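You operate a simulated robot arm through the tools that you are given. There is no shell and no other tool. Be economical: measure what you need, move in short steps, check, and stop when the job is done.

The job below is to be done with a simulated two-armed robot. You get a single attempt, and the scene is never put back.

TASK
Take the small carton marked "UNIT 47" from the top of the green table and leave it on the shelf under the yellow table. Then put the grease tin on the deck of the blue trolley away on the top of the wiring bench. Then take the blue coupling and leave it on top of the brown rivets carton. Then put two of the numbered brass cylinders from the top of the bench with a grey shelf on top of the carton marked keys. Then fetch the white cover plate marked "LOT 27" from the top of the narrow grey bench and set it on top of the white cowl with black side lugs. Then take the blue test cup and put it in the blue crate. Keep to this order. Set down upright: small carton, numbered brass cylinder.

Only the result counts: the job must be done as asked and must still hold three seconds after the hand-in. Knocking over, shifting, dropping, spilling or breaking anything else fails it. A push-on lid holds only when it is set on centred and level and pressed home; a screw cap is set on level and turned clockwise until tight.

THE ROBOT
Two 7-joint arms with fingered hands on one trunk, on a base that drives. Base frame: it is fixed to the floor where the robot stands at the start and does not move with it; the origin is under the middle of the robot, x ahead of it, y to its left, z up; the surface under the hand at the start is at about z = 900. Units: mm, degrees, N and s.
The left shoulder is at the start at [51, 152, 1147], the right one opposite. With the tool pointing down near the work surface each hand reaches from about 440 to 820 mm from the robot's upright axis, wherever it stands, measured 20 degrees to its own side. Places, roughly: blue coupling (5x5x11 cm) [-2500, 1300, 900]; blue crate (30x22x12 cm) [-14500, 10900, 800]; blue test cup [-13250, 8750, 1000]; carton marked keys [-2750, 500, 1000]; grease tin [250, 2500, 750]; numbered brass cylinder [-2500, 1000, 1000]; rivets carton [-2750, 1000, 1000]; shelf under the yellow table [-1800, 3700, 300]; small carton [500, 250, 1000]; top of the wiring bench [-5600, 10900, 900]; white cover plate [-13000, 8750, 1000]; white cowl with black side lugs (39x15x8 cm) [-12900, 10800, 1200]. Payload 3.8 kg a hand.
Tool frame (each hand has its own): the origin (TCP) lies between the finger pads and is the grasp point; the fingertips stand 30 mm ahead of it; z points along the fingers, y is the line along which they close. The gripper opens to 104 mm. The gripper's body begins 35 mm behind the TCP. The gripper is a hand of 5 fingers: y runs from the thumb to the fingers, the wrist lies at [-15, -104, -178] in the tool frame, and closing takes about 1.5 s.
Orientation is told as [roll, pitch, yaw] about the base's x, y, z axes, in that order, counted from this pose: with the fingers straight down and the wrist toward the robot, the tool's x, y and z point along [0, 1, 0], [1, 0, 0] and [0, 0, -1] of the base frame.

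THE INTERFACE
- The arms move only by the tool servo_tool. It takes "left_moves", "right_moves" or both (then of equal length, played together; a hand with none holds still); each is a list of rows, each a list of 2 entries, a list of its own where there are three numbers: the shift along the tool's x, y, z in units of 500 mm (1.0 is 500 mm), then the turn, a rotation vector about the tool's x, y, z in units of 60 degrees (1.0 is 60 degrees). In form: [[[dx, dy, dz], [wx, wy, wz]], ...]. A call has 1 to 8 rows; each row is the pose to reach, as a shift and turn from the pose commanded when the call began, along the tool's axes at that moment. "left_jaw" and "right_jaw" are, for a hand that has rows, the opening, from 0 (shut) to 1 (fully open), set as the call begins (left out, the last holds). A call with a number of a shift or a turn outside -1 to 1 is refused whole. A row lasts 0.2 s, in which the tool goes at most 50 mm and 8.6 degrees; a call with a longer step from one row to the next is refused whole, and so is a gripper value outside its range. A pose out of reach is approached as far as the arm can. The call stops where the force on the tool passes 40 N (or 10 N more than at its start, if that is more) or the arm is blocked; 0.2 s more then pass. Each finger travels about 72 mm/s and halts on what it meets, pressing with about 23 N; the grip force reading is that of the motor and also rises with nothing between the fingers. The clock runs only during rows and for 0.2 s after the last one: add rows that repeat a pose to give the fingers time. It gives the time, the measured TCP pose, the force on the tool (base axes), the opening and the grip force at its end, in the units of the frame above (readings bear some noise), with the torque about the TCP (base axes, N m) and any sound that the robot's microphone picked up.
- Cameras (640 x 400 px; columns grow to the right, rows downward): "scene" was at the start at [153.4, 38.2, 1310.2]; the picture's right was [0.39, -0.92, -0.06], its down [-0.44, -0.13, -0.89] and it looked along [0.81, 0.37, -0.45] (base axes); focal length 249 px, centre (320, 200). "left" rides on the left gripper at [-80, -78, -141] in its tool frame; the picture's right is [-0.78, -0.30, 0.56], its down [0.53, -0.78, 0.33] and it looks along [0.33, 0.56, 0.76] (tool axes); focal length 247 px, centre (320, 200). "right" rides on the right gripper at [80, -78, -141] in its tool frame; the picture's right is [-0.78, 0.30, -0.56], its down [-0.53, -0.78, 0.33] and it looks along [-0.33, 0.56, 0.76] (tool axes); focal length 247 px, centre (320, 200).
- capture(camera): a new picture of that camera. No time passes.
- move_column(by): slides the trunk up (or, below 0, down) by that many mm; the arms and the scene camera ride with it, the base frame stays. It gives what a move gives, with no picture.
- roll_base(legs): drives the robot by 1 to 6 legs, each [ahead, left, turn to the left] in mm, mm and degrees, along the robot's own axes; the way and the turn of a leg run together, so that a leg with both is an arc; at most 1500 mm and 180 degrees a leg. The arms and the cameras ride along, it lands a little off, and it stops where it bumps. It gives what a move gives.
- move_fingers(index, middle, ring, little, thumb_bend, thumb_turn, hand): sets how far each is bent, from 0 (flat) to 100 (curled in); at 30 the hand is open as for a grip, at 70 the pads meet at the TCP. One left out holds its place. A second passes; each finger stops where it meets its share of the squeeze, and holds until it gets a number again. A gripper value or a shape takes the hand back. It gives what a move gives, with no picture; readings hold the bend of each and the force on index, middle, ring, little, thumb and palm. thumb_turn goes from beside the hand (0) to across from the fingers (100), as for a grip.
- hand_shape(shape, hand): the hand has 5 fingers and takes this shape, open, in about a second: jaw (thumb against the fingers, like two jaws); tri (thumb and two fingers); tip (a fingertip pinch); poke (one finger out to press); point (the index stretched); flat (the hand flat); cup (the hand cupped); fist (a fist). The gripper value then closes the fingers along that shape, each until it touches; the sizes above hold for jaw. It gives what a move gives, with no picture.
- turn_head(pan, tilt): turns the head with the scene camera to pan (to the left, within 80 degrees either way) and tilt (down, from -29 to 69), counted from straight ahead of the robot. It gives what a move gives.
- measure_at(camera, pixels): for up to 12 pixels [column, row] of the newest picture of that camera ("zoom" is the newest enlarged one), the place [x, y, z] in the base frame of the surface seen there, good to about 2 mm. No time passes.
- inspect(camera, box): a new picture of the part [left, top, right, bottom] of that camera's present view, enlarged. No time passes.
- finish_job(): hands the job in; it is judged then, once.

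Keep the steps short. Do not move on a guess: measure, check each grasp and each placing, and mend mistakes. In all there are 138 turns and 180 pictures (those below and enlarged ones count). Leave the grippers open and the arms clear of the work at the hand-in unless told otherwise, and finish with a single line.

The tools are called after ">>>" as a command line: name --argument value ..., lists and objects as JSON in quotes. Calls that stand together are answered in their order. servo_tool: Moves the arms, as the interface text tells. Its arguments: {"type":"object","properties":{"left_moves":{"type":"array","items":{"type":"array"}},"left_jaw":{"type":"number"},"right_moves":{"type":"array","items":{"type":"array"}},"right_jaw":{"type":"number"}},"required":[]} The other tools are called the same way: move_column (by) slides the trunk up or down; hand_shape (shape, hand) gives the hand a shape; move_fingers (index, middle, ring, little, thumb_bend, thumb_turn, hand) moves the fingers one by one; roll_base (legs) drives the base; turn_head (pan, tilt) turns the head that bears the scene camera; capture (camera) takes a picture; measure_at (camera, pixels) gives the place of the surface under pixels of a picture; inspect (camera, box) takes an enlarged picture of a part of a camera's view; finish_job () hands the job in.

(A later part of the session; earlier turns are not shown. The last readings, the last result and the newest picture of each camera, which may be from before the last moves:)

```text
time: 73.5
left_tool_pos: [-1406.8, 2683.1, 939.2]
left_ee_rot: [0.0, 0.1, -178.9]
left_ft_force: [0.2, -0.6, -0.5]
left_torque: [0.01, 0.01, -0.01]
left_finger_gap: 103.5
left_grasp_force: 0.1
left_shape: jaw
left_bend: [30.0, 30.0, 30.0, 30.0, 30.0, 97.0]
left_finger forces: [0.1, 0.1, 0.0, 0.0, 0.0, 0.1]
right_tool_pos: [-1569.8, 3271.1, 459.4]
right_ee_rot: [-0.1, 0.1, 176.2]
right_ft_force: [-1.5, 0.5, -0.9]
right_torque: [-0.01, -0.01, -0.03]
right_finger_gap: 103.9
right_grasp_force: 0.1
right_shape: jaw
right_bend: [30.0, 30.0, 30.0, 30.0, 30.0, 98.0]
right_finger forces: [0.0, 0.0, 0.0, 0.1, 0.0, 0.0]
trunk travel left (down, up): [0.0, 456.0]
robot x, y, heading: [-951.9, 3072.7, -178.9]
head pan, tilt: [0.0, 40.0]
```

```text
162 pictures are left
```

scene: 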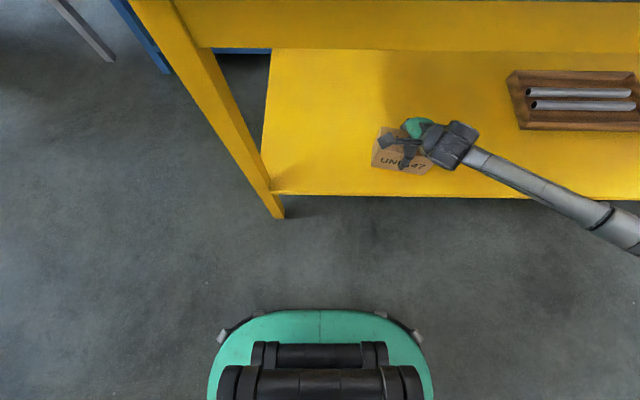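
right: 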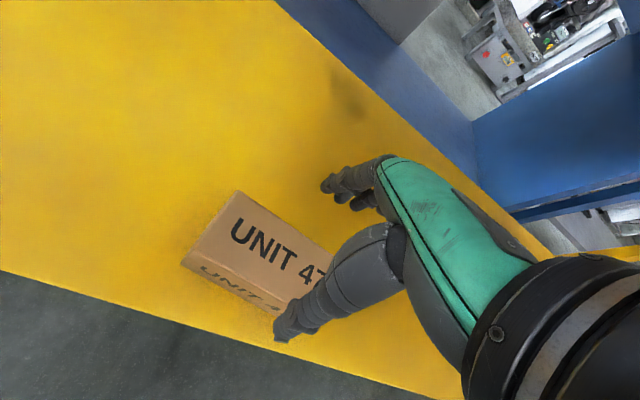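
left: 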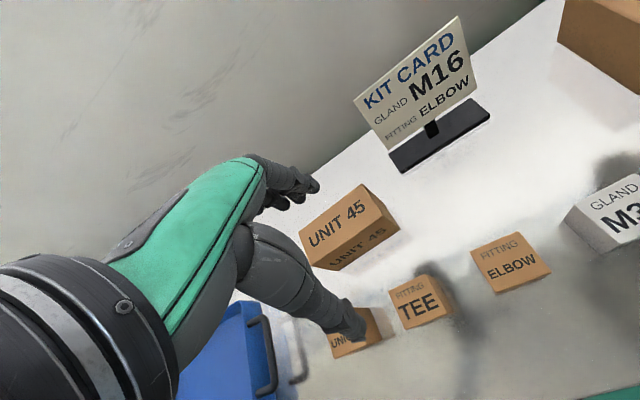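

The carton stands upright on the shelf. I back out 330 mm, raise the trunk, and draw the hand in.

>>> roll_base --legs '[[-330, 0, 0]]'

>>> move_column --by 300

>>> servo_tool --right_moves '[[[0, 0, -0.09], [0, 0, 0]], [[0, 0, -0.18], [0, 0, 0]], [[0, -0.02, -0.27], [0, 0, 0]], [[0, -0.06, -0.36], [0, 0, 0]], [[0, -0.12, -0.43], [0, 0, 0]], [[0, -0.18, -0.5], [0, 0, 0]], [[0, -0.24, -0.57], [0, 0, 0.03]], [[0, -0.3, -0.64], [0, 0, 0.06]]]'

>>> roll_base --legs '[[0, 0, -150]]'

>>> turn_head --pan -35 --tilt 30

>>> capture --camera "scene"

```text
time: 75.7
left_tool_pos: [-1078.7, 2688.5, 940.3]
left_ee_rot: [0.0, 0.1, -178.8]
left_ft_force: [0.9, 0.3, 0.0]
left_torque: [0.0, 0.01, 0.01]
left_finger_gap: 103.2
left_grasp_force: 0.0
left_shape: jaw
left_bend: [30.0, 30.0, 30.0, 30.0, 30.0, 97.0]
left_finger forces: [0.0, 0.0, 0.0, 0.0, 0.0, 0.0]
right_tool_pos: [-1244.1, 3275.2, 460.6]
right_ee_rot: [0.0, 0.1, 176.3]
right_ft_force: [-0.5, -0.5, -0.5]
right_torque: [0.01, 0.04, -0.01]
right_finger_gap: 103.7
right_grasp_force: 0.1
right_shape: jaw
right_bend: [30.0, 30.0, 30.0, 30.0, 30.0, 98.0]
right_finger forces: [0.0, 0.0, 0.0, 0.1, 0.0, 0.0]
trunk travel left (down, up): [0.0, 456.0]
robot x, y, heading: [-626.4, 3080.9, -178.6]
head pan, tilt: [0.0, 40.0]
```

```text
time: 78.7
left_tool_pos: [-1078.4, 2687.0, 1240.2]
left_ee_rot: [0.0, 0.1, -178.8]
left_ft_force: [-0.1, -0.3, 0.1]
left_torque: [-0.01, -0.02, -0.02]
left_finger_gap: 103.6
left_grasp_force: 0.1
left_shape: jaw
left_bend: [30.0, 30.0, 30.0, 30.0, 30.0, 97.0]
left_finger forces: [0.0, 0.1, 0.0, 0.0, 0.1, 0.0]
right_tool_pos: [-1245.6, 3274.7, 758.4]
right_ee_rot: [-0.1, 0.0, 176.3]
right_ft_force: [-0.1, -0.5, -0.1]
right_torque: [0.03, 0.04, 0.0]
right_finger_gap: 103.7
right_grasp_force: 0.1
right_shape: jaw
right_bend: [30.0, 30.0, 30.0, 30.0, 30.0, 98.0]
right_finger forces: [0.1, 0.0, 0.0, 0.0, 0.1, 0.1]
trunk travel left (down, up): [-300.0, 156.0]
robot x, y, heading: [-631.3, 3078.2, -178.8]
head pan, tilt: [0.0, 40.0]
```

```text
time: 80.5
left_tool_pos: [-1077.5, 2689.0, 1240.1]
left_ee_rot: [0.0, 0.0, -178.8]
left_ft_force: [-0.2, -0.9, 0.5]
left_torque: [-0.01, 0.02, 0.01]
left_finger_gap: 103.4
left_grasp_force: 0.1
left_shape: jaw
left_bend: [30.0, 30.0, 30.0, 30.0, 30.0, 97.0]
left_finger forces: [0.1, 0.1, 0.0, 0.0, 0.1, 0.0]
right_tool_pos: [-1091.2, 3266.2, 1081.5]
right_ee_rot: [-0.1, 0.0, 172.7]
right_ft_force: [0.7, 0.0, 0.6]
right_torque: [0.0, 0.02, 0.0]
right_finger_gap: 104.0
right_grasp_force: 0.0
right_shape: jaw
right_bend: [30.0, 30.0, 30.0, 30.0, 30.0, 98.0]
right_finger forces: [0.0, 0.1, 0.1, 0.0, 0.0, 0.0]
trunk travel left (down, up): [-300.0, 156.0]
robot x, y, heading: [-626.7, 3077.3, -178.8]
head pan, tilt: [0.0, 40.0]
```

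```text
time: 87.0
left_tool_pos: [-423.8, 3638.4, 1239.7]
left_ee_rot: [0.1, 0.1, 30.4]
left_ft_force: [-0.3, -0.2, 0.5]
left_torque: [0.05, 0.01, 0.02]
left_finger_gap: 103.7
left_grasp_force: 0.2
left_shape: jaw
left_bend: [30.0, 30.0, 30.0, 30.0, 30.0, 97.0]
left_finger forces: [0.0, 0.0, 0.0, 0.1, 0.0, 0.0]
right_tool_pos: [-129.7, 3141.2, 1080.2]
right_ee_rot: [-0.1, 0.0, 22.0]
right_ft_force: [0.1, 0.1, -0.6]
right_torque: [0.02, 0.01, 0.0]
right_finger_gap: 103.9
right_grasp_force: 0.0
right_shape: jaw
right_bend: [30.0, 30.0, 30.0, 30.0, 30.0, 98.0]
right_finger forces: [0.0, 0.0, 0.0, 0.0, 0.0, 0.1]
trunk travel left (down, up): [-300.0, 156.0]
robot x, y, heading: [-628.6, 3078.7, 30.2]
head pan, tilt: [0.0, 40.0]
```

```text
time: 88.1
left_tool_pos: [-422.9, 3638.7, 1240.2]
left_ee_rot: [0.0, 0.1, 30.4]
left_ft_force: [0.1, -0.7, -1.0]
left_torque: [0.01, -0.01, 0.01]
left_finger_gap: 103.6
left_grasp_force: 0.0
left_shape: jaw
left_bend: [30.0, 30.0, 30.0, 30.0, 30.0, 97.0]
left_finger forces: [0.0, 0.0, 0.0, 0.0, 0.1, 0.0]
right_tool_pos: [-130.0, 3140.6, 1080.4]
right_ee_rot: [-0.2, 0.0, 21.8]
right_ft_force: [-0.2, -0.8, 0.2]
right_torque: [0.01, 0.0, -0.01]
right_finger_gap: 104.0
right_grasp_force: 0.1
right_shape: jaw
right_bend: [30.0, 30.0, 30.0, 30.0, 30.0, 98.0]
right_finger forces: [0.0, 0.0, 0.0, 0.1, 0.1, 0.0]
trunk travel left (down, up): [-300.0, 156.0]
robot x, y, heading: [-626.2, 3080.9, 30.1]
head pan, tilt: [-35.0, 30.0]
```

```text
161 pictures are left
```

scene: 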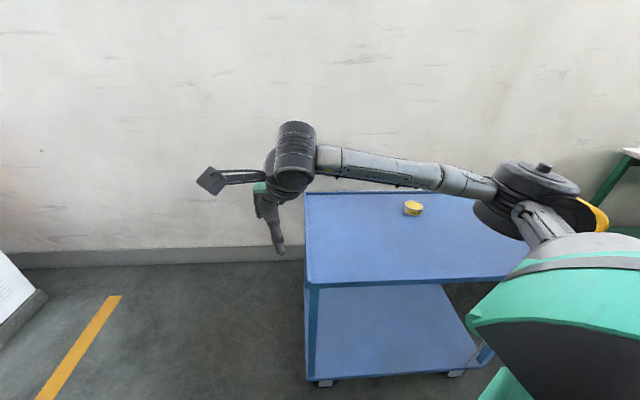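

The yellow grease tin is at (413,208) on the trolley deck. I measure it and the deck edges.

>>> inspect --camera "scene" --box '[380, 190, 450, 230]'

>>> measure_at --camera "scene" --pixels '[[413, 203], [413, 210], [404, 209], [422, 209], [310, 285], [500, 278], [310, 197], [405, 278], [440, 215], [380, 215]]'

```text
9.14 times, centred on (415, 210) of scene
```

zoom: 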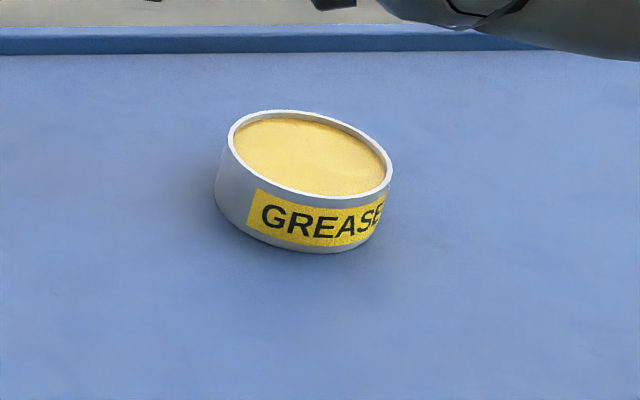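

```text
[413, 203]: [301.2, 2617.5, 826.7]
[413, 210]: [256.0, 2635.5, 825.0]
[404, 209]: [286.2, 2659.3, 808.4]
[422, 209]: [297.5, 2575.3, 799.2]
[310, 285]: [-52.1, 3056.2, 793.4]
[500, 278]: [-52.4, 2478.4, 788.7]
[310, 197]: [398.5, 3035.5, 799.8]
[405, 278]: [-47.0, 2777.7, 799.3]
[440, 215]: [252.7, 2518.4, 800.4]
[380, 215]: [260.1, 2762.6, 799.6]
```

>>> measure_at --camera "zoom" --pixels '[[233, 140], [388, 180], [280, 113], [325, 193], [300, 160], [370, 150], [250, 180]]'

```text
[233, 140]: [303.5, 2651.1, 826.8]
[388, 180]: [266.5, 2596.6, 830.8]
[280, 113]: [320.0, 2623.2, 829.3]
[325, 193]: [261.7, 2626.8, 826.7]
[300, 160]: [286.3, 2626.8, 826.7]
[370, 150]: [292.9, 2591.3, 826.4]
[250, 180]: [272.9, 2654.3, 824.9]
```

Tin centre ≈(289,2624), Ø≈64, rim z 828, deck 799.5. I turn to face +x and shift so the tin is ahead right.

>>> roll_base --legs '[[0, 0, -30], [200, 0, 0], [0, -285, 0]]'

>>> turn_head --pan -15 --tilt 35

>>> capture --camera "scene"

>>> inspect --camera "right" --box '[160, 50, 480, 250]'

```text
time: 92.7
left_tool_pos: [30.1, 3179.3, 1239.5]
left_ee_rot: [0.0, 0.0, 0.2]
left_ft_force: [0.3, -0.5, 0.1]
left_torque: [0.0, 0.01, -0.02]
left_finger_gap: 103.8
left_grasp_force: 0.0
left_shape: jaw
left_bend: [30.0, 30.0, 30.0, 30.0, 30.0, 97.0]
left_finger forces: [0.0, 0.0, 0.0, 0.0, 0.0, 0.0]
right_tool_pos: [36.3, 2599.7, 1080.5]
right_ee_rot: [-0.3, 0.0, -8.1]
right_ft_force: [0.1, 0.6, -0.8]
right_torque: [0.03, 0.02, 0.01]
right_finger_gap: 103.8
right_grasp_force: 0.1
right_shape: jaw
right_bend: [30.0, 30.0, 30.0, 30.0, 30.0, 98.0]
right_finger forces: [0.1, 0.1, 0.0, 0.0, 0.0, 0.0]
trunk travel left (down, up): [-300.0, 156.0]
robot x, y, heading: [-428.9, 2794.0, 0.3]
head pan, tilt: [-35.0, 30.0]
```

```text
time: 93.5
left_tool_pos: [29.2, 3177.0, 1239.6]
left_ee_rot: [0.0, 0.1, 0.4]
left_ft_force: [0.3, 0.0, 0.0]
left_torque: [0.01, 0.01, 0.01]
left_finger_gap: 103.9
left_grasp_force: 0.1
left_shape: jaw
left_bend: [30.0, 30.0, 30.0, 30.0, 30.0, 97.0]
left_finger forces: [0.0, 0.0, 0.0, 0.0, 0.1, 0.0]
right_tool_pos: [35.9, 2598.9, 1079.7]
right_ee_rot: [-0.1, 0.0, -8.0]
right_ft_force: [0.1, -0.4, -0.1]
right_torque: [0.01, -0.04, -0.01]
right_finger_gap: 104.0
right_grasp_force: 0.2
right_shape: jaw
right_bend: [30.0, 30.0, 30.0, 30.0, 30.0, 98.0]
right_finger forces: [0.0, 0.0, 0.1, 0.0, 0.0, 0.0]
trunk travel left (down, up): [-300.0, 156.0]
robot x, y, heading: [-427.4, 2791.5, 0.2]
head pan, tilt: [-15.0, 35.0]
```

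```text
159 pictures are left
```

scene: 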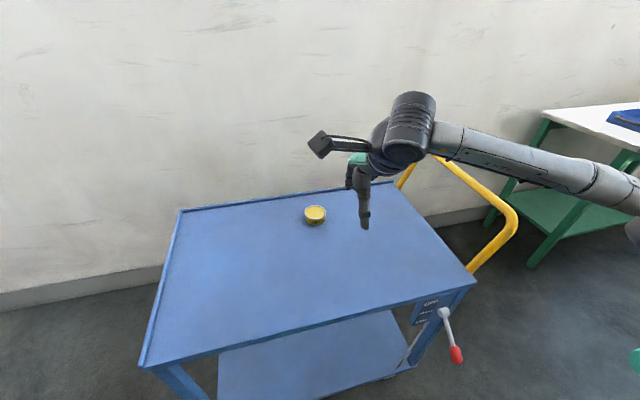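

```text
2.00 times, centred on (320, 150) of right
```

zoom: 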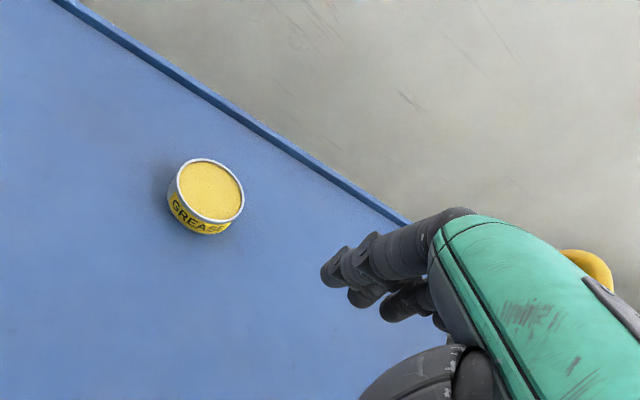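

I move the right hand over the tin at z≈960.

>>> servo_tool --right_moves '[[[0.015, 0.062, 0.03], [0, 0, 0]], [[0.03, 0.124, 0.06], [0, 0, 0]], [[0.045, 0.186, 0.09], [0, 0, 0]], [[0.06, 0.247, 0.12], [0, 0, 0]], [[0.075, 0.31, 0.15], [0, 0, 0]], [[0.09, 0.37, 0.18], [0, 0, 0]], [[0.105, 0.432, 0.21], [0, 0, 0]], [[0.12, 0.494, 0.24], [0, 0, 0]]]'

>>> capture --camera "right"

```text
time: 95.3
left_tool_pos: [31.9, 3178.7, 1238.7]
left_ee_rot: [-0.1, 0.1, 0.3]
left_ft_force: [0.5, 0.1, -0.4]
left_torque: [0.0, 0.01, 0.02]
left_finger_gap: 104.0
left_grasp_force: 0.0
left_shape: jaw
left_bend: [30.0, 30.0, 30.0, 30.0, 30.0, 97.0]
left_finger forces: [0.1, 0.1, 0.0, 0.0, 0.0, 0.1]
right_tool_pos: [289.3, 2625.1, 959.2]
right_ee_rot: [-0.2, 0.0, -7.9]
right_ft_force: [-0.5, 0.8, 0.0]
right_torque: [0.01, 0.02, -0.01]
right_finger_gap: 103.9
right_grasp_force: 0.1
right_shape: jaw
right_bend: [30.0, 30.0, 30.0, 30.0, 30.0, 98.0]
right_finger forces: [0.0, 0.1, 0.0, 0.0, 0.1, 0.1]
trunk travel left (down, up): [-300.0, 156.0]
robot x, y, heading: [-426.7, 2797.2, 0.5]
head pan, tilt: [-15.0, 35.0]
```

```text
157 pictures are left
```

right: 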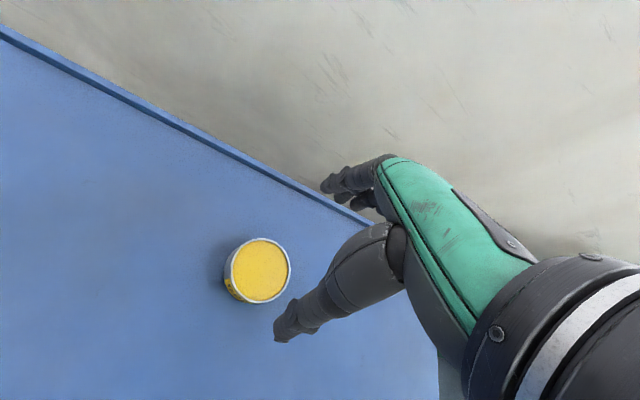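

I check the tin's centre from this nearer picture.

>>> measure_at --camera "right" --pixels '[[260, 270], [233, 268], [289, 270], [262, 240], [255, 301], [220, 320]]'

```text
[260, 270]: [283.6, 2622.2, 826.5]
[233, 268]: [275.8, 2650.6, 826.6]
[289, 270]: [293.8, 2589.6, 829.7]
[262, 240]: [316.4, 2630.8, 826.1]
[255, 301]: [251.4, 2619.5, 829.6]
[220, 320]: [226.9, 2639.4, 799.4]
```

Centre ≈(285,2621). I descend to z≈834 with a small correction.

>>> servo_tool --right_moves '[[[-0.009, -0.007, 0.07], [0, 0, 0]], [[-0.009, -0.007, 0.14], [0, 0, 0]], [[-0.009, -0.007, 0.2], [0, 0, 0]], [[-0.009, -0.007, 0.235], [0, 0, 0]], [[-0.009, -0.007, 0.25], [0, 0, 0]], [[-0.009, -0.007, 0.25], [0, 0, 0]]]'

>>> servo_tool --right_moves '[[[0, 0, 0], [0, 0, 0]], [[0, 0, 0], [0, 0, 0]], [[0, 0, 0], [0, 0, 0]], [[0, 0, 0], [0, 0, 0]], [[0, 0, 0], [0, 0, 0]], [[0, 0, 0], [0, 0, 0]], [[0, 0, 0], [0, 0, 0]]]' --right_jaw 0

>>> capture --camera "right"

```text
time: 96.8
left_tool_pos: [31.0, 3176.4, 1239.4]
left_ee_rot: [0.1, 0.1, 0.3]
left_ft_force: [-0.8, -0.8, -0.7]
left_torque: [-0.04, 0.02, 0.01]
left_finger_gap: 103.8
left_grasp_force: 0.0
left_shape: jaw
left_bend: [30.0, 30.0, 30.0, 30.0, 30.0, 97.0]
left_finger forces: [0.1, 0.0, 0.0, 0.1, 0.0, 0.0]
right_tool_pos: [284.3, 2620.3, 834.1]
right_ee_rot: [-0.1, -0.1, -8.1]
right_ft_force: [0.5, 0.3, 0.2]
right_torque: [0.0, 0.03, -0.01]
right_finger_gap: 103.9
right_grasp_force: 0.0
right_shape: jaw
right_bend: [30.0, 30.0, 30.0, 30.0, 30.0, 98.0]
right_finger forces: [0.1, 0.0, 0.1, 0.0, 0.0, 0.1]
trunk travel left (down, up): [-300.0, 156.0]
robot x, y, heading: [-424.8, 2793.0, 0.3]
head pan, tilt: [-15.0, 35.0]
```

```text
time: 98.3
left_tool_pos: [30.3, 3177.4, 1240.1]
left_ee_rot: [0.0, 0.1, 0.3]
left_ft_force: [-0.2, 0.9, 0.5]
left_torque: [0.02, 0.03, -0.01]
left_finger_gap: 103.4
left_grasp_force: 0.0
left_shape: jaw
left_bend: [30.0, 30.0, 30.0, 30.0, 30.0, 97.0]
left_finger forces: [0.0, 0.0, 0.1, 0.0, 0.1, 0.0]
right_tool_pos: [284.5, 2618.4, 834.8]
right_ee_rot: [-0.1, 0.1, -8.2]
right_ft_force: [-1.0, 0.7, 0.1]
right_torque: [-0.01, 0.01, 0.01]
right_finger_gap: 62.2
right_grasp_force: 23.3
right_shape: jaw
right_bend: [28.0, 41.0, 42.0, 41.0, 65.0, 100.0]
right_finger forces: [12.6, 6.4, 0.0, 0.0, 19.7, 0.1]
trunk travel left (down, up): [-300.0, 156.0]
robot x, y, heading: [-430.0, 2796.6, 0.2]
head pan, tilt: [-15.0, 35.0]
```

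```text
156 pictures are left
```

right: 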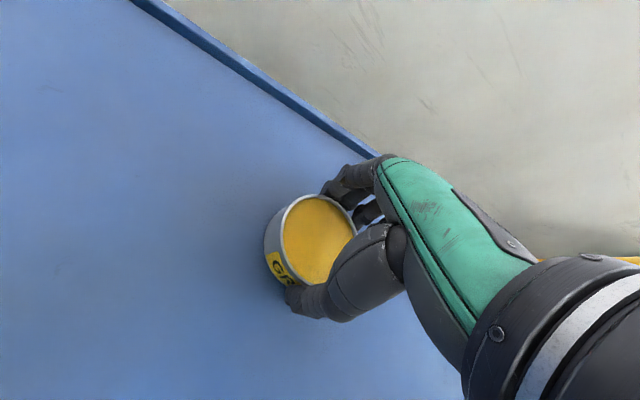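

Gripped by index, middle and thumb. I lift 60 mm and look whether it stays level.

>>> servo_tool --right_moves '[[[0, 0, -0.02], [0, 0, 0]], [[0, 0, -0.06], [0, 0, 0]], [[0, 0, -0.12], [0, 0, 0]], [[0, 0, -0.12], [0, 0, 0]]]'

>>> inspect --camera "right" --box '[220, 150, 420, 350]'

>>> inspect --camera "scene" --box '[240, 140, 400, 240]'

```text
time: 99.3
left_tool_pos: [31.7, 3177.6, 1239.1]
left_ee_rot: [0.0, 0.1, 0.4]
left_ft_force: [0.1, 0.2, -0.6]
left_torque: [-0.03, 0.01, 0.0]
left_finger_gap: 103.7
left_grasp_force: 0.0
left_shape: jaw
left_bend: [30.0, 30.0, 30.0, 30.0, 30.0, 97.0]
left_finger forces: [0.0, 0.0, 0.0, 0.0, 0.0, 0.0]
right_tool_pos: [285.8, 2620.0, 894.5]
right_ee_rot: [-0.1, 0.1, -8.1]
right_ft_force: [-0.2, 0.1, -2.4]
right_torque: [-0.01, -0.01, 0.02]
right_finger_gap: 62.2
right_grasp_force: 22.5
right_shape: jaw
right_bend: [28.0, 41.0, 42.0, 41.0, 66.0, 100.0]
right_finger forces: [12.9, 6.6, 0.0, 0.0, 19.9, 0.1]
trunk travel left (down, up): [-300.0, 156.0]
robot x, y, heading: [-429.1, 2791.7, 0.5]
head pan, tilt: [-15.0, 35.0]
```

```text
2.00 times, centred on (320, 250) of right
```

zoom: 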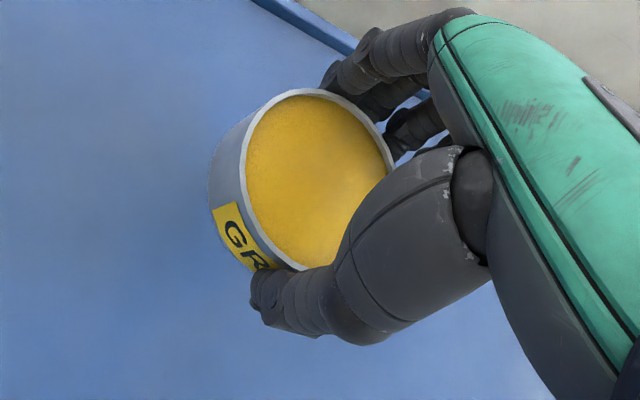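

```text
4.00 times, centred on (320, 190) of scene
```

zoom: 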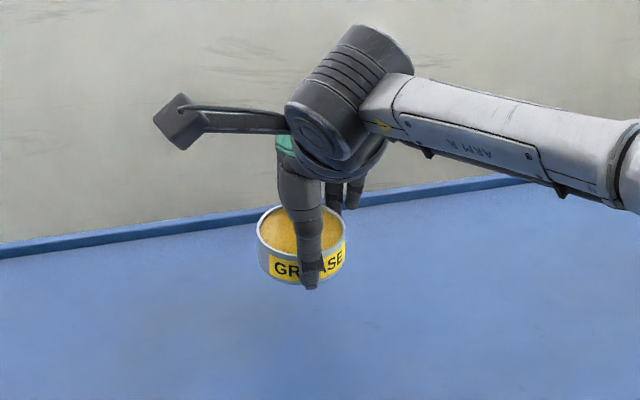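

Tin is level and held. I draw the hand back and up, back off from the trolley and turn to face +y, then look down the hall.

>>> servo_tool --right_moves '[[[0, 0, -0.08], [0, 0, 0]], [[-0.01, -0.05, -0.15], [0, 0, 0]], [[-0.03, -0.12, -0.2], [0, 0, 0]], [[-0.05, -0.2, -0.25], [0, 0, 0]], [[-0.07, -0.28, -0.3], [0, 0, 0]], [[-0.09, -0.36, -0.33], [0, 0, 0]], [[-0.11, -0.43, -0.35], [0, 0, 0]], [[-0.12, -0.5, -0.35], [0, 0, 0]]]'

>>> roll_base --legs '[[-400, 0, 0], [0, 0, 90]]'

>>> turn_head --pan 20 --tilt 12

>>> capture --camera "scene"

```text
time: 101.2
left_tool_pos: [28.9, 3177.9, 1240.2]
left_ee_rot: [0.0, 0.0, 0.4]
left_ft_force: [-1.1, 0.0, -0.2]
left_torque: [0.02, -0.02, -0.01]
left_finger_gap: 103.7
left_grasp_force: 0.0
left_shape: jaw
left_bend: [30.0, 30.0, 30.0, 30.0, 30.0, 97.0]
left_finger forces: [0.0, 0.0, 0.0, 0.0, 0.0, 0.0]
right_tool_pos: [27.1, 2595.7, 1070.8]
right_ee_rot: [-0.1, 0.0, -8.1]
right_ft_force: [0.2, 0.0, -1.9]
right_torque: [0.03, -0.02, 0.0]
right_finger_gap: 62.0
right_grasp_force: 23.1
right_shape: jaw
right_bend: [28.0, 41.0, 42.0, 41.0, 66.0, 100.0]
right_finger forces: [12.9, 6.6, 0.0, 0.0, 19.9, 0.1]
trunk travel left (down, up): [-300.0, 156.0]
robot x, y, heading: [-427.4, 2794.9, 0.2]
head pan, tilt: [-15.0, 35.0]
```

```text
time: 107.5
left_tool_pos: [-1208.1, 3252.0, 1239.0]
left_ee_rot: [0.0, 0.1, 90.0]
left_ft_force: [1.1, -0.3, 0.6]
left_torque: [0.02, 0.02, 0.0]
left_finger_gap: 103.9
left_grasp_force: 0.1
left_shape: jaw
left_bend: [30.0, 30.0, 30.0, 30.0, 30.0, 97.0]
left_finger forces: [0.0, 0.1, 0.0, 0.0, 0.1, 0.1]
right_tool_pos: [-626.7, 3246.1, 1069.2]
right_ee_rot: [0.0, 0.0, 81.7]
right_ft_force: [-1.6, -0.5, -3.5]
right_torque: [-0.01, 0.01, 0.02]
right_finger_gap: 61.5
right_grasp_force: 22.7
right_shape: jaw
right_bend: [28.0, 41.0, 42.0, 41.0, 66.0, 100.0]
right_finger forces: [12.9, 6.4, 0.0, 0.0, 19.5, 0.0]
trunk travel left (down, up): [-300.0, 156.0]
robot x, y, heading: [-826.5, 2793.7, 90.1]
head pan, tilt: [-15.0, 35.0]
```

```text
time: 108.5
left_tool_pos: [-1208.3, 3250.4, 1238.4]
left_ee_rot: [0.1, 0.1, 90.1]
left_ft_force: [-1.0, -0.5, 0.1]
left_torque: [0.02, -0.03, 0.02]
left_finger_gap: 103.5
left_grasp_force: 0.0
left_shape: jaw
left_bend: [30.0, 30.0, 30.0, 30.0, 30.0, 97.0]
left_finger forces: [0.1, 0.0, 0.0, 0.0, 0.1, 0.0]
right_tool_pos: [-626.9, 3247.1, 1067.3]
right_ee_rot: [-0.2, 0.0, 81.7]
right_ft_force: [0.5, -0.5, -2.6]
right_torque: [-0.01, 0.02, 0.0]
right_finger_gap: 61.9
right_grasp_force: 22.5
right_shape: jaw
right_bend: [28.0, 41.0, 42.0, 41.0, 66.0, 100.0]
right_finger forces: [12.9, 6.4, 0.0, 0.0, 19.6, 0.1]
trunk travel left (down, up): [-300.0, 156.0]
robot x, y, heading: [-827.4, 2793.1, 90.1]
head pan, tilt: [20.0, 12.0]
```

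```text
153 pictures are left
```

scene: 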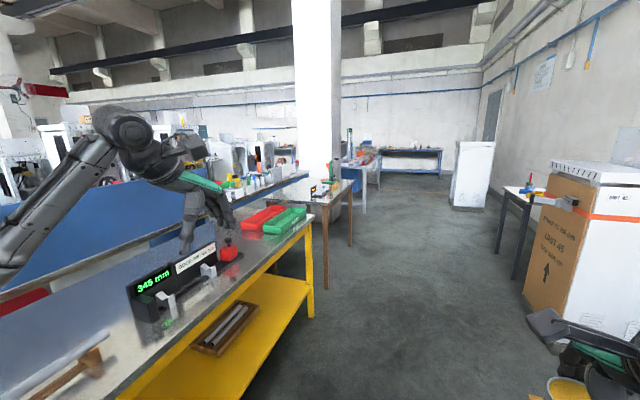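

I measure the obstacles along the aisle.

>>> measure_at --camera "scene" --pixels '[[326, 287], [350, 244], [497, 252], [545, 310], [470, 206], [410, 178], [362, 208], [378, 187], [440, 172], [380, 172], [335, 205], [430, 190]]'

>>> inspect --camera "scene" --box '[220, 110, 520, 260]'

```text
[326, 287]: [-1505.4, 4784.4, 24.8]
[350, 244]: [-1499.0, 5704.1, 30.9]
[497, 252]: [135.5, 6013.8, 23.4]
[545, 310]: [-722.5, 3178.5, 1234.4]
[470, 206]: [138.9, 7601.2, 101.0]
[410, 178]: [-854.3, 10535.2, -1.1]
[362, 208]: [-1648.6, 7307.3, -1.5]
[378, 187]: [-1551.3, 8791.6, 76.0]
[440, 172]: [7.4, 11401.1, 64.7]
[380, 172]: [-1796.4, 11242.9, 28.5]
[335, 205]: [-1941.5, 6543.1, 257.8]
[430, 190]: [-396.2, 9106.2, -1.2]
```

```text
2.13 times, centred on (370, 185) of scene
```

zoom: 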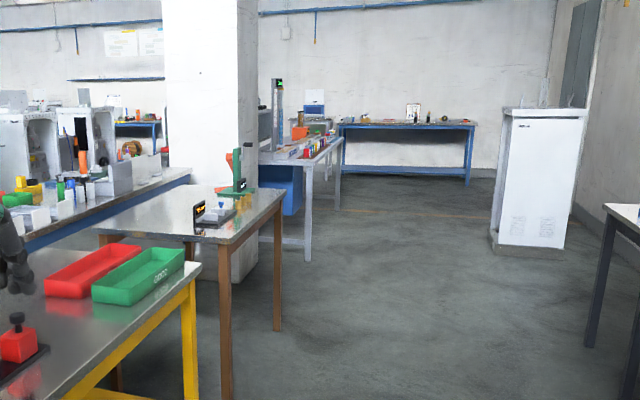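

The aisle is clear between x≈-1500 and ≈+100 up to y≈10500. I drive forward 6900 mm to y≈9700, then look left.

>>> roll_base --legs '[[1500, 0, 0], [1500, 0, 0], [1500, 0, 0], [1500, 0, 0], [850, 0, 0]]'

>>> turn_head --pan 75 --tilt 12

>>> capture --camera "scene"

```text
time: 141.0
left_tool_pos: [-1301.7, 10064.1, 1239.9]
left_ee_rot: [0.0, 0.1, 91.9]
left_ft_force: [-0.3, -0.2, 0.2]
left_torque: [0.03, -0.01, -0.01]
left_finger_gap: 103.7
left_grasp_force: 0.0
left_shape: jaw
left_bend: [30.0, 30.0, 30.0, 30.0, 30.0, 97.0]
left_finger forces: [0.0, 0.1, 0.1, 0.0, 0.0, 0.0]
right_tool_pos: [-721.4, 10081.0, 1069.3]
right_ee_rot: [-0.1, 0.0, 83.6]
right_ft_force: [-0.8, -0.4, -2.5]
right_torque: [0.01, -0.02, -0.03]
right_finger_gap: 61.5
right_grasp_force: 23.0
right_shape: jaw
right_bend: [28.0, 41.0, 42.0, 41.0, 66.0, 100.0]
right_finger forces: [12.9, 6.5, 0.0, 0.1, 19.5, 0.1]
trunk travel left (down, up): [-300.0, 156.0]
robot x, y, heading: [-902.9, 9615.4, 91.9]
head pan, tilt: [20.0, 12.0]
```

```text
time: 142.2
left_tool_pos: [-1301.8, 10065.7, 1240.6]
left_ee_rot: [-0.1, 0.1, 92.0]
left_ft_force: [0.2, 0.0, 0.4]
left_torque: [0.0, -0.01, 0.0]
left_finger_gap: 103.7
left_grasp_force: 0.1
left_shape: jaw
left_bend: [30.0, 30.0, 30.0, 30.0, 30.0, 97.0]
left_finger forces: [0.0, 0.1, 0.1, 0.0, 0.0, 0.0]
right_tool_pos: [-720.6, 10080.2, 1069.5]
right_ee_rot: [0.0, 0.0, 83.5]
right_ft_force: [-0.3, 0.3, -1.4]
right_torque: [-0.03, -0.02, 0.02]
right_finger_gap: 61.7
right_grasp_force: 22.9
right_shape: jaw
right_bend: [28.0, 41.0, 42.0, 41.0, 66.0, 100.0]
right_finger forces: [12.9, 6.4, 0.1, 0.0, 19.6, 0.0]
trunk travel left (down, up): [-300.0, 156.0]
robot x, y, heading: [-904.0, 9617.4, 92.1]
head pan, tilt: [75.0, 12.0]
```

```text
151 pictures are left
```

scene: 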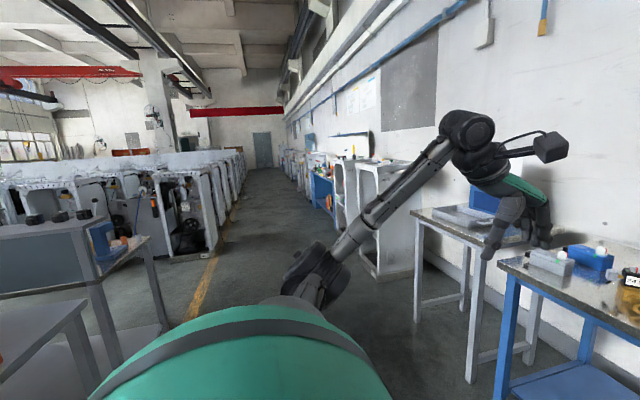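

The corridor goes toward -x between machines and wall benches. I measure its bounds and the blue bench at (323,185).

>>> inspect --camera "scene" --box '[200, 130, 440, 280]'

>>> measure_at --camera "scene" --pixels '[[466, 383], [362, 270], [322, 205], [330, 212], [160, 325], [215, 255], [207, 285], [245, 200], [313, 172], [290, 180], [250, 215], [380, 280]]'

```text
2.67 times, centred on (320, 205) of scene
```

zoom: 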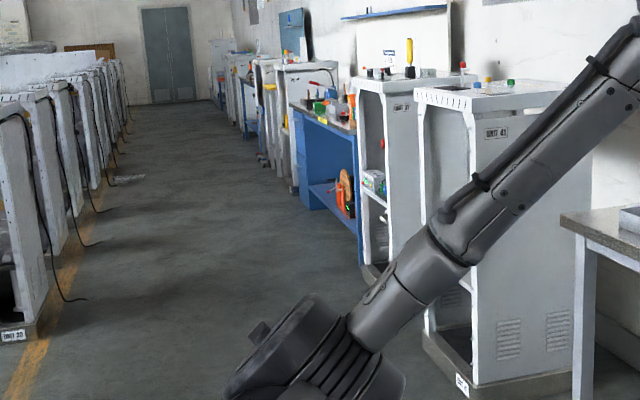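

```text
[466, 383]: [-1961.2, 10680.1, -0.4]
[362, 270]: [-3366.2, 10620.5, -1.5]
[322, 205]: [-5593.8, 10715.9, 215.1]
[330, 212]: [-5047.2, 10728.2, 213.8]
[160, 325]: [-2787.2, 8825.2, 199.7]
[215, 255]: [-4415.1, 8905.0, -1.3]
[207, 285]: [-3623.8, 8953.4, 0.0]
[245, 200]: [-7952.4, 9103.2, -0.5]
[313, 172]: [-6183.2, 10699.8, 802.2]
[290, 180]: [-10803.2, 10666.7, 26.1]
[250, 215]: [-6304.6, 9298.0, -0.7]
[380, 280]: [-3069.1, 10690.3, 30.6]
```

The blue bench at x≈-5000…-6200 is the wiring bench. I correct the heading and strafe left ~4550 mm along the corridor, facing the benches.

>>> roll_base --legs '[[0, 0, -2], [0, 1500, 0], [0, 1500, 0], [0, 1500, 0]]'

>>> turn_head --pan 10 --tilt 25

>>> capture --camera "scene"

```text
time: 164.2
left_tool_pos: [-5799.1, 10142.6, 1239.7]
left_ee_rot: [0.0, 0.1, 88.4]
left_ft_force: [-0.3, 0.1, 0.7]
left_torque: [0.0, 0.0, 0.01]
left_finger_gap: 103.6
left_grasp_force: 0.1
left_shape: jaw
left_bend: [30.0, 30.0, 30.0, 30.0, 30.0, 97.0]
left_finger forces: [0.1, 0.1, 0.0, 0.0, 0.0, 0.0]
right_tool_pos: [-5217.0, 10120.2, 1069.4]
right_ee_rot: [-0.1, 0.1, 80.0]
right_ft_force: [0.5, 0.1, -2.7]
right_torque: [-0.02, 0.01, 0.01]
right_finger_gap: 61.4
right_grasp_force: 22.6
right_shape: jaw
right_bend: [28.0, 41.0, 42.0, 41.0, 66.0, 100.0]
right_finger forces: [12.9, 6.4, 0.0, 0.0, 19.7, 0.0]
trunk travel left (down, up): [-300.0, 156.0]
robot x, y, heading: [-5433.1, 9670.7, 88.4]
head pan, tilt: [75.0, 12.0]
```

```text
time: 165.6
left_tool_pos: [-5798.7, 10142.3, 1239.0]
left_ee_rot: [0.0, 0.1, 88.4]
left_ft_force: [-0.8, 0.8, -0.5]
left_torque: [0.02, -0.04, -0.01]
left_finger_gap: 103.7
left_grasp_force: 0.0
left_shape: jaw
left_bend: [30.0, 30.0, 30.0, 30.0, 30.0, 97.0]
left_finger forces: [0.1, 0.1, 0.0, 0.1, 0.0, 0.1]
right_tool_pos: [-5218.1, 10120.0, 1069.8]
right_ee_rot: [-0.1, 0.0, 80.0]
right_ft_force: [-0.2, 0.3, -2.5]
right_torque: [-0.03, 0.0, -0.02]
right_finger_gap: 61.6
right_grasp_force: 22.8
right_shape: jaw
right_bend: [28.0, 41.0, 42.0, 41.0, 66.0, 100.0]
right_finger forces: [13.0, 6.4, 0.0, 0.0, 19.5, 0.0]
trunk travel left (down, up): [-300.0, 156.0]
robot x, y, heading: [-5431.9, 9670.0, 88.3]
head pan, tilt: [10.0, 25.0]
```

```text
149 pictures are left
```

scene: 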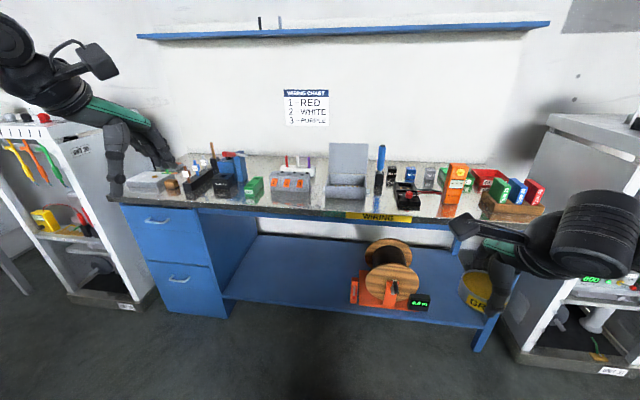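

It is labelled WIRING. I look for a free spot on its top.

>>> inspect --camera "scene" --box '[120, 130, 560, 240]'

```text
1.45 times, centred on (340, 185) of scene
```

zoom: 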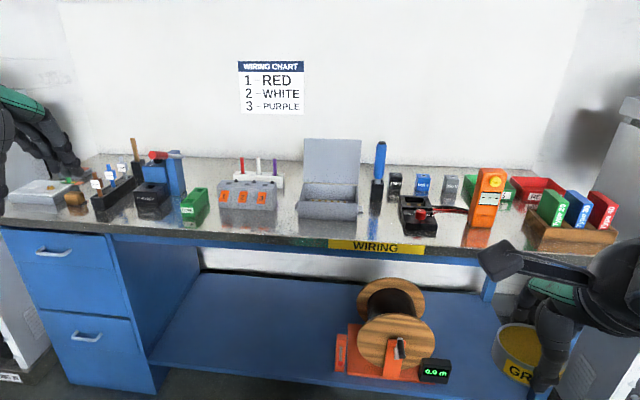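

>>> measure_at --camera "zoom" --pixels '[[380, 232], [365, 218], [357, 215], [402, 230], [385, 212], [375, 208], [380, 244], [240, 230], [280, 225], [298, 215], [455, 235], [275, 205]]'

```text
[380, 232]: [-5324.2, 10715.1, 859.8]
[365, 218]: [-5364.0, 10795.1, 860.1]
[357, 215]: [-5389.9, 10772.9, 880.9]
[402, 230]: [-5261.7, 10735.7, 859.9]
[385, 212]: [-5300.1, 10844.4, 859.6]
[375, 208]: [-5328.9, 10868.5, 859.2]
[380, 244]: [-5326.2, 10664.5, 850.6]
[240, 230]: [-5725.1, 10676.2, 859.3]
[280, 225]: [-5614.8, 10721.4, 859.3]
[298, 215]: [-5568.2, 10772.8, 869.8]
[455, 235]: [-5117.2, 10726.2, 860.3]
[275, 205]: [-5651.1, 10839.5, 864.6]
```

Free gap on the bench top (z 860) around (-5326, 10720), between the open grey box (x<-5390) and battery holder (x>-5262). I drive up to the bench.

>>> roll_base --legs '[[0, 0, 1.6], [400, 60, 0]]'

>>> turn_head --pan -12 --tilt 45

>>> capture --camera "scene"

>>> capture --camera "right"

```text
time: 168.5
left_tool_pos: [-5873.0, 10534.6, 1240.8]
left_ee_rot: [0.1, 0.1, 90.0]
left_ft_force: [-0.6, -0.1, -0.6]
left_torque: [0.0, -0.01, -0.03]
left_finger_gap: 103.9
left_grasp_force: 0.1
left_shape: jaw
left_bend: [30.0, 30.0, 30.0, 30.0, 30.0, 97.0]
left_finger forces: [0.1, 0.2, 0.1, 0.1, 0.0, 0.0]
right_tool_pos: [-5290.4, 10528.2, 1069.0]
right_ee_rot: [-0.1, 0.0, 81.4]
right_ft_force: [0.2, 0.0, -2.7]
right_torque: [0.03, -0.01, 0.04]
right_finger_gap: 61.6
right_grasp_force: 23.6
right_shape: jaw
right_bend: [28.0, 41.0, 42.0, 41.0, 66.0, 100.0]
right_finger forces: [12.9, 6.3, 0.0, 0.0, 19.6, 0.0]
trunk travel left (down, up): [-300.0, 156.0]
robot x, y, heading: [-5491.7, 10074.6, 90.0]
head pan, tilt: [10.0, 25.0]
```

```text
time: 169.3
left_tool_pos: [-5871.5, 10535.2, 1239.1]
left_ee_rot: [0.1, 0.2, 90.0]
left_ft_force: [-0.4, 0.5, 0.3]
left_torque: [0.03, 0.02, 0.02]
left_finger_gap: 103.4
left_grasp_force: 0.0
left_shape: jaw
left_bend: [30.0, 30.0, 30.0, 30.0, 30.0, 97.0]
left_finger forces: [0.0, 0.1, 0.1, 0.0, 0.0, 0.1]
right_tool_pos: [-5291.9, 10528.9, 1067.9]
right_ee_rot: [-0.1, 0.2, 81.5]
right_ft_force: [-0.8, -0.7, -2.6]
right_torque: [-0.03, 0.02, 0.02]
right_finger_gap: 61.6
right_grasp_force: 23.0
right_shape: jaw
right_bend: [28.0, 41.0, 42.0, 41.0, 66.0, 100.0]
right_finger forces: [12.9, 6.4, 0.1, 0.1, 19.6, 0.1]
trunk travel left (down, up): [-300.0, 156.0]
robot x, y, heading: [-5488.1, 10077.0, 90.2]
head pan, tilt: [-12.0, 45.0]
```

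```text
147 pictures are left
```

scene: 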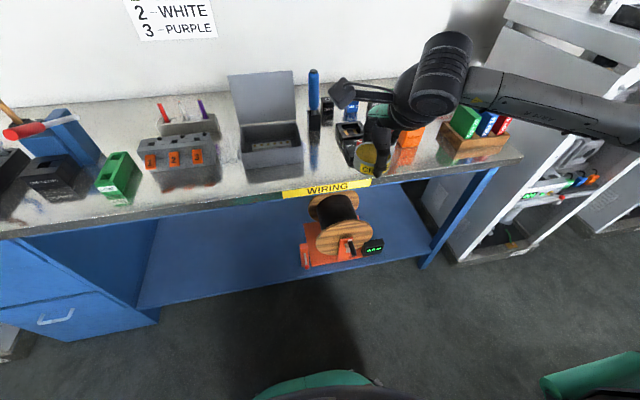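

```text
146 pictures are left
```

right: 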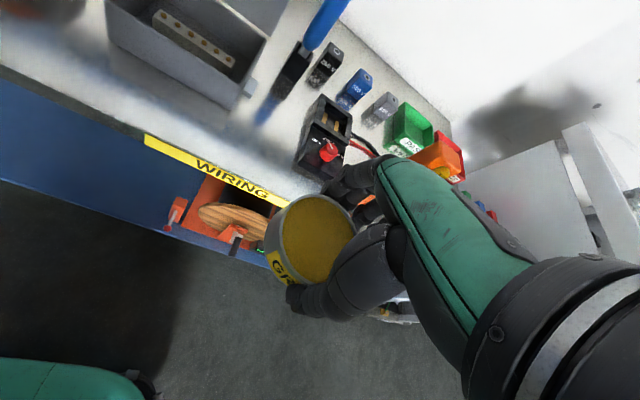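

>>> measure_at --camera "scene" --pixels '[[303, 163], [245, 165], [348, 162], [330, 165], [325, 150], [315, 138], [330, 183], [225, 170], [218, 183], [235, 150], [350, 150], [360, 175]]'

>>> measure_at --camera "right" --pixels '[[240, 105], [215, 95], [270, 110], [298, 165], [320, 180], [250, 150], [290, 180], [220, 150], [310, 95], [260, 130]]'

```text
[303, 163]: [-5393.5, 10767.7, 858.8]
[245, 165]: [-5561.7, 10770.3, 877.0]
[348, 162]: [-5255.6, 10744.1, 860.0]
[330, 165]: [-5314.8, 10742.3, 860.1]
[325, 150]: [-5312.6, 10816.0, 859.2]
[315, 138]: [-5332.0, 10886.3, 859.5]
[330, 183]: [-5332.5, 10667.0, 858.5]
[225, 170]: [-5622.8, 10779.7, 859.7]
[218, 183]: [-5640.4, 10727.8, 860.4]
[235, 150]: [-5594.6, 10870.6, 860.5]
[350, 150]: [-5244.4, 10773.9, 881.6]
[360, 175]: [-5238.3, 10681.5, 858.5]
```

```text
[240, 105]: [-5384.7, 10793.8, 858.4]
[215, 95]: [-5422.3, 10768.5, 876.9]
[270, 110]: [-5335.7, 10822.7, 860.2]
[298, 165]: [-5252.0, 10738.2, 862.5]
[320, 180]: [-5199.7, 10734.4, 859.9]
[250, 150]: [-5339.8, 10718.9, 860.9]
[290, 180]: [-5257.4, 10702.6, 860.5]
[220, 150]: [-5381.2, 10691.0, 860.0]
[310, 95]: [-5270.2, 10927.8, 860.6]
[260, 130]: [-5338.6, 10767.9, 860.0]
```

Target tin centre (-5325,10718). I move above it to z≈960.

>>> servo_tool --right_moves '[[[0.02, 0.06, 0], [0, 0, 0]], [[0.04, 0.12, 0], [0, 0, 0]], [[0.06, 0.18, 0.02], [0, 0, 0]], [[0.08, 0.24, 0.06], [0, 0, 0]], [[0.1, 0.3, 0.11], [0, 0, 0]], [[0.124, 0.366, 0.16], [0, 0, 0]], [[0.124, 0.366, 0.216], [0, 0, 0]], [[0.124, 0.366, 0.216], [0, 0, 0]]]'

>>> capture --camera "right"

>>> inspect --camera "scene" --box '[220, 80, 420, 220]'

```text
time: 171.1
left_tool_pos: [-5872.2, 10534.5, 1240.9]
left_ee_rot: [0.0, 0.1, 90.0]
left_ft_force: [0.7, 0.4, 0.8]
left_torque: [-0.02, -0.02, 0.01]
left_finger_gap: 103.7
left_grasp_force: 0.0
left_shape: jaw
left_bend: [30.0, 30.0, 30.0, 30.0, 30.0, 97.0]
left_finger forces: [0.0, 0.1, 0.0, 0.0, 0.0, 0.0]
right_tool_pos: [-5325.4, 10717.2, 960.1]
right_ee_rot: [-0.1, 0.0, 81.5]
right_ft_force: [0.9, 0.3, -2.2]
right_torque: [0.01, -0.02, 0.03]
right_finger_gap: 61.8
right_grasp_force: 23.0
right_shape: jaw
right_bend: [28.0, 41.0, 42.0, 41.0, 66.0, 100.0]
right_finger forces: [13.0, 6.5, 0.0, 0.1, 19.7, 0.0]
trunk travel left (down, up): [-300.0, 156.0]
robot x, y, heading: [-5489.7, 10077.3, 89.9]
head pan, tilt: [-12.0, 45.0]
```

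```text
145 pictures are left
```

right: 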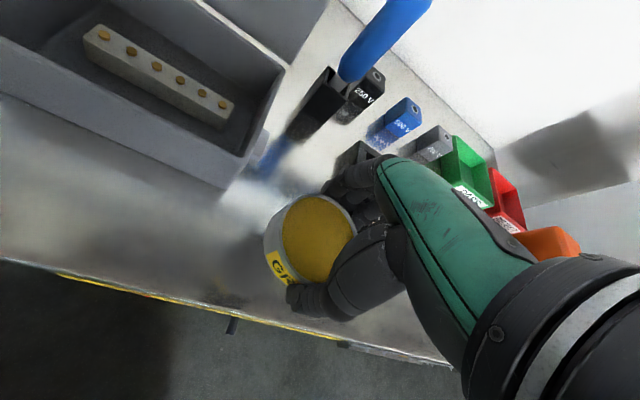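

```text
2.86 times, centred on (320, 150) of scene
```

zoom: 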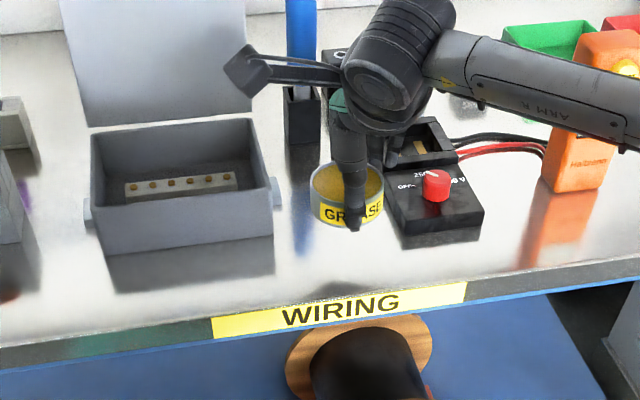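

Margin to the switch box is ~20 mm; I shift 10 mm away from it and lower to just above contact.

>>> servo_tool --right_moves '[[[0.02, 0, 0.03], [0, 0, 0]], [[0.02, 0, 0.07], [0, 0, 0]], [[0.02, 0, 0.1], [0, 0, 0]], [[0.02, 0, 0.12], [0, 0, 0]], [[0.02, 0, 0.128], [0, 0, 0]], [[0.02, 0, 0.131], [0, 0, 0]]]'

```text
time: 172.5
left_tool_pos: [-5870.8, 10534.1, 1239.1]
left_ee_rot: [0.0, 0.1, 89.9]
left_ft_force: [0.1, 0.0, 0.2]
left_torque: [0.0, -0.01, -0.02]
left_finger_gap: 103.8
left_grasp_force: 0.0
left_shape: jaw
left_bend: [30.0, 30.0, 30.0, 30.0, 30.0, 97.0]
left_finger forces: [0.0, 0.1, 0.0, 0.1, 0.0, 0.0]
right_tool_pos: [-5334.0, 10720.5, 894.7]
right_ee_rot: [0.0, 0.2, 81.5]
right_ft_force: [-0.9, -0.4, -2.6]
right_torque: [0.0, 0.01, 0.01]
right_finger_gap: 61.4
right_grasp_force: 22.9
right_shape: jaw
right_bend: [28.0, 41.0, 42.0, 41.0, 66.0, 100.0]
right_finger forces: [13.1, 6.5, 0.1, 0.1, 19.8, 0.0]
trunk travel left (down, up): [-300.0, 156.0]
robot x, y, heading: [-5491.4, 10076.5, 90.1]
head pan, tilt: [-12.0, 45.0]
```

Not in contact yet; 3 mm lower in 1 mm steps.

>>> servo_tool --right_moves '[[[0, 0, 0.002], [0, 0, 0]], [[0, 0, 0.004], [0, 0, 0]], [[0, 0, 0.005], [0, 0, 0]]]'

```text
time: 173.3
left_tool_pos: [-5871.6, 10533.1, 1241.6]
left_ee_rot: [0.0, 0.1, 89.9]
left_ft_force: [0.0, -0.2, 0.6]
left_torque: [0.04, 0.0, 0.02]
left_finger_gap: 103.7
left_grasp_force: 0.0
left_shape: jaw
left_bend: [30.0, 30.0, 30.0, 30.0, 30.0, 97.0]
left_finger forces: [0.1, 0.0, 0.1, 0.0, 0.0, 0.0]
right_tool_pos: [-5334.7, 10720.6, 894.8]
right_ee_rot: [-0.1, 0.0, 81.5]
right_ft_force: [0.8, -0.1, 2.3]
right_torque: [0.08, -0.02, 0.01]
right_finger_gap: 61.6
right_grasp_force: 22.4
right_shape: jaw
right_bend: [28.0, 41.0, 42.0, 41.0, 66.0, 100.0]
right_finger forces: [13.1, 6.8, 0.0, 0.1, 19.9, 0.0]
trunk travel left (down, up): [-300.0, 156.0]
robot x, y, heading: [-5487.6, 10076.8, 89.9]
head pan, tilt: [-12.0, 45.0]
```

Contact (+2.3 N). I open and rise.

>>> servo_tool --right_moves '[[[0, 0, 0], [0, 0, 0]], [[0, 0, 0], [0, 0, 0]], [[0, 0, 0], [0, 0, 0]], [[0, 0, 0], [0, 0, 0]], [[0, 0, 0], [0, 0, 0]], [[0, 0, 0], [0, 0, 0]], [[0, 0, 0], [0, 0, 0]]]' --right_jaw 1

>>> servo_tool --right_moves '[[[0, 0, -0.04], [0, 0, 0]], [[0, 0, -0.1], [0, 0, 0]], [[0, 0, -0.18], [0, 0, 0]], [[0, 0, -0.26], [0, 0, 0]], [[0, 0, -0.34], [0, 0, 0]], [[-0.06, -0.1, -0.38], [0, 0, 0]], [[-0.1, -0.2, -0.4], [0, 0, 0]], [[-0.12, -0.28, -0.4], [0, 0, 0]]]'

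>>> capture --camera "scene"

```text
time: 174.9
left_tool_pos: [-5872.5, 10534.8, 1240.1]
left_ee_rot: [0.0, 0.1, 90.1]
left_ft_force: [-0.3, -0.9, -0.2]
left_torque: [0.0, 0.0, -0.04]
left_finger_gap: 103.5
left_grasp_force: 0.0
left_shape: jaw
left_bend: [30.0, 30.0, 30.0, 30.0, 30.0, 97.0]
left_finger forces: [0.1, 0.0, 0.0, 0.1, 0.1, 0.1]
right_tool_pos: [-5334.5, 10719.7, 893.4]
right_ee_rot: [-0.1, 0.1, 81.5]
right_ft_force: [-0.3, -0.1, -0.3]
right_torque: [0.01, 0.04, -0.03]
right_finger_gap: 103.7
right_grasp_force: 0.2
right_shape: jaw
right_bend: [30.0, 30.0, 30.0, 30.0, 30.0, 98.0]
right_finger forces: [0.1, 0.0, 0.0, 0.1, 0.0, 0.0]
trunk travel left (down, up): [-300.0, 156.0]
robot x, y, heading: [-5494.6, 10076.3, 89.8]
head pan, tilt: [-12.0, 45.0]
```

```text
refused: row 6 steps farther than a row can; nothing moved
```

```text
143 pictures are left
```

scene: 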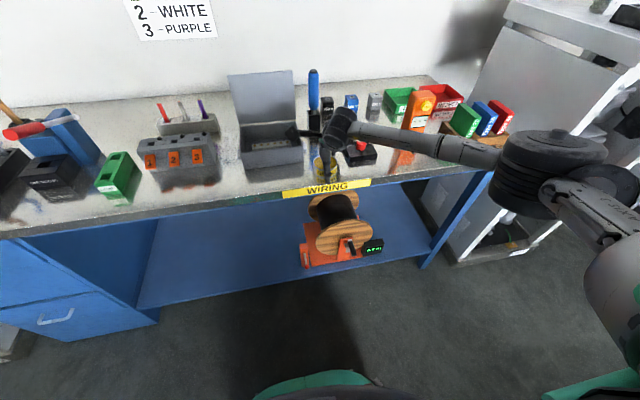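

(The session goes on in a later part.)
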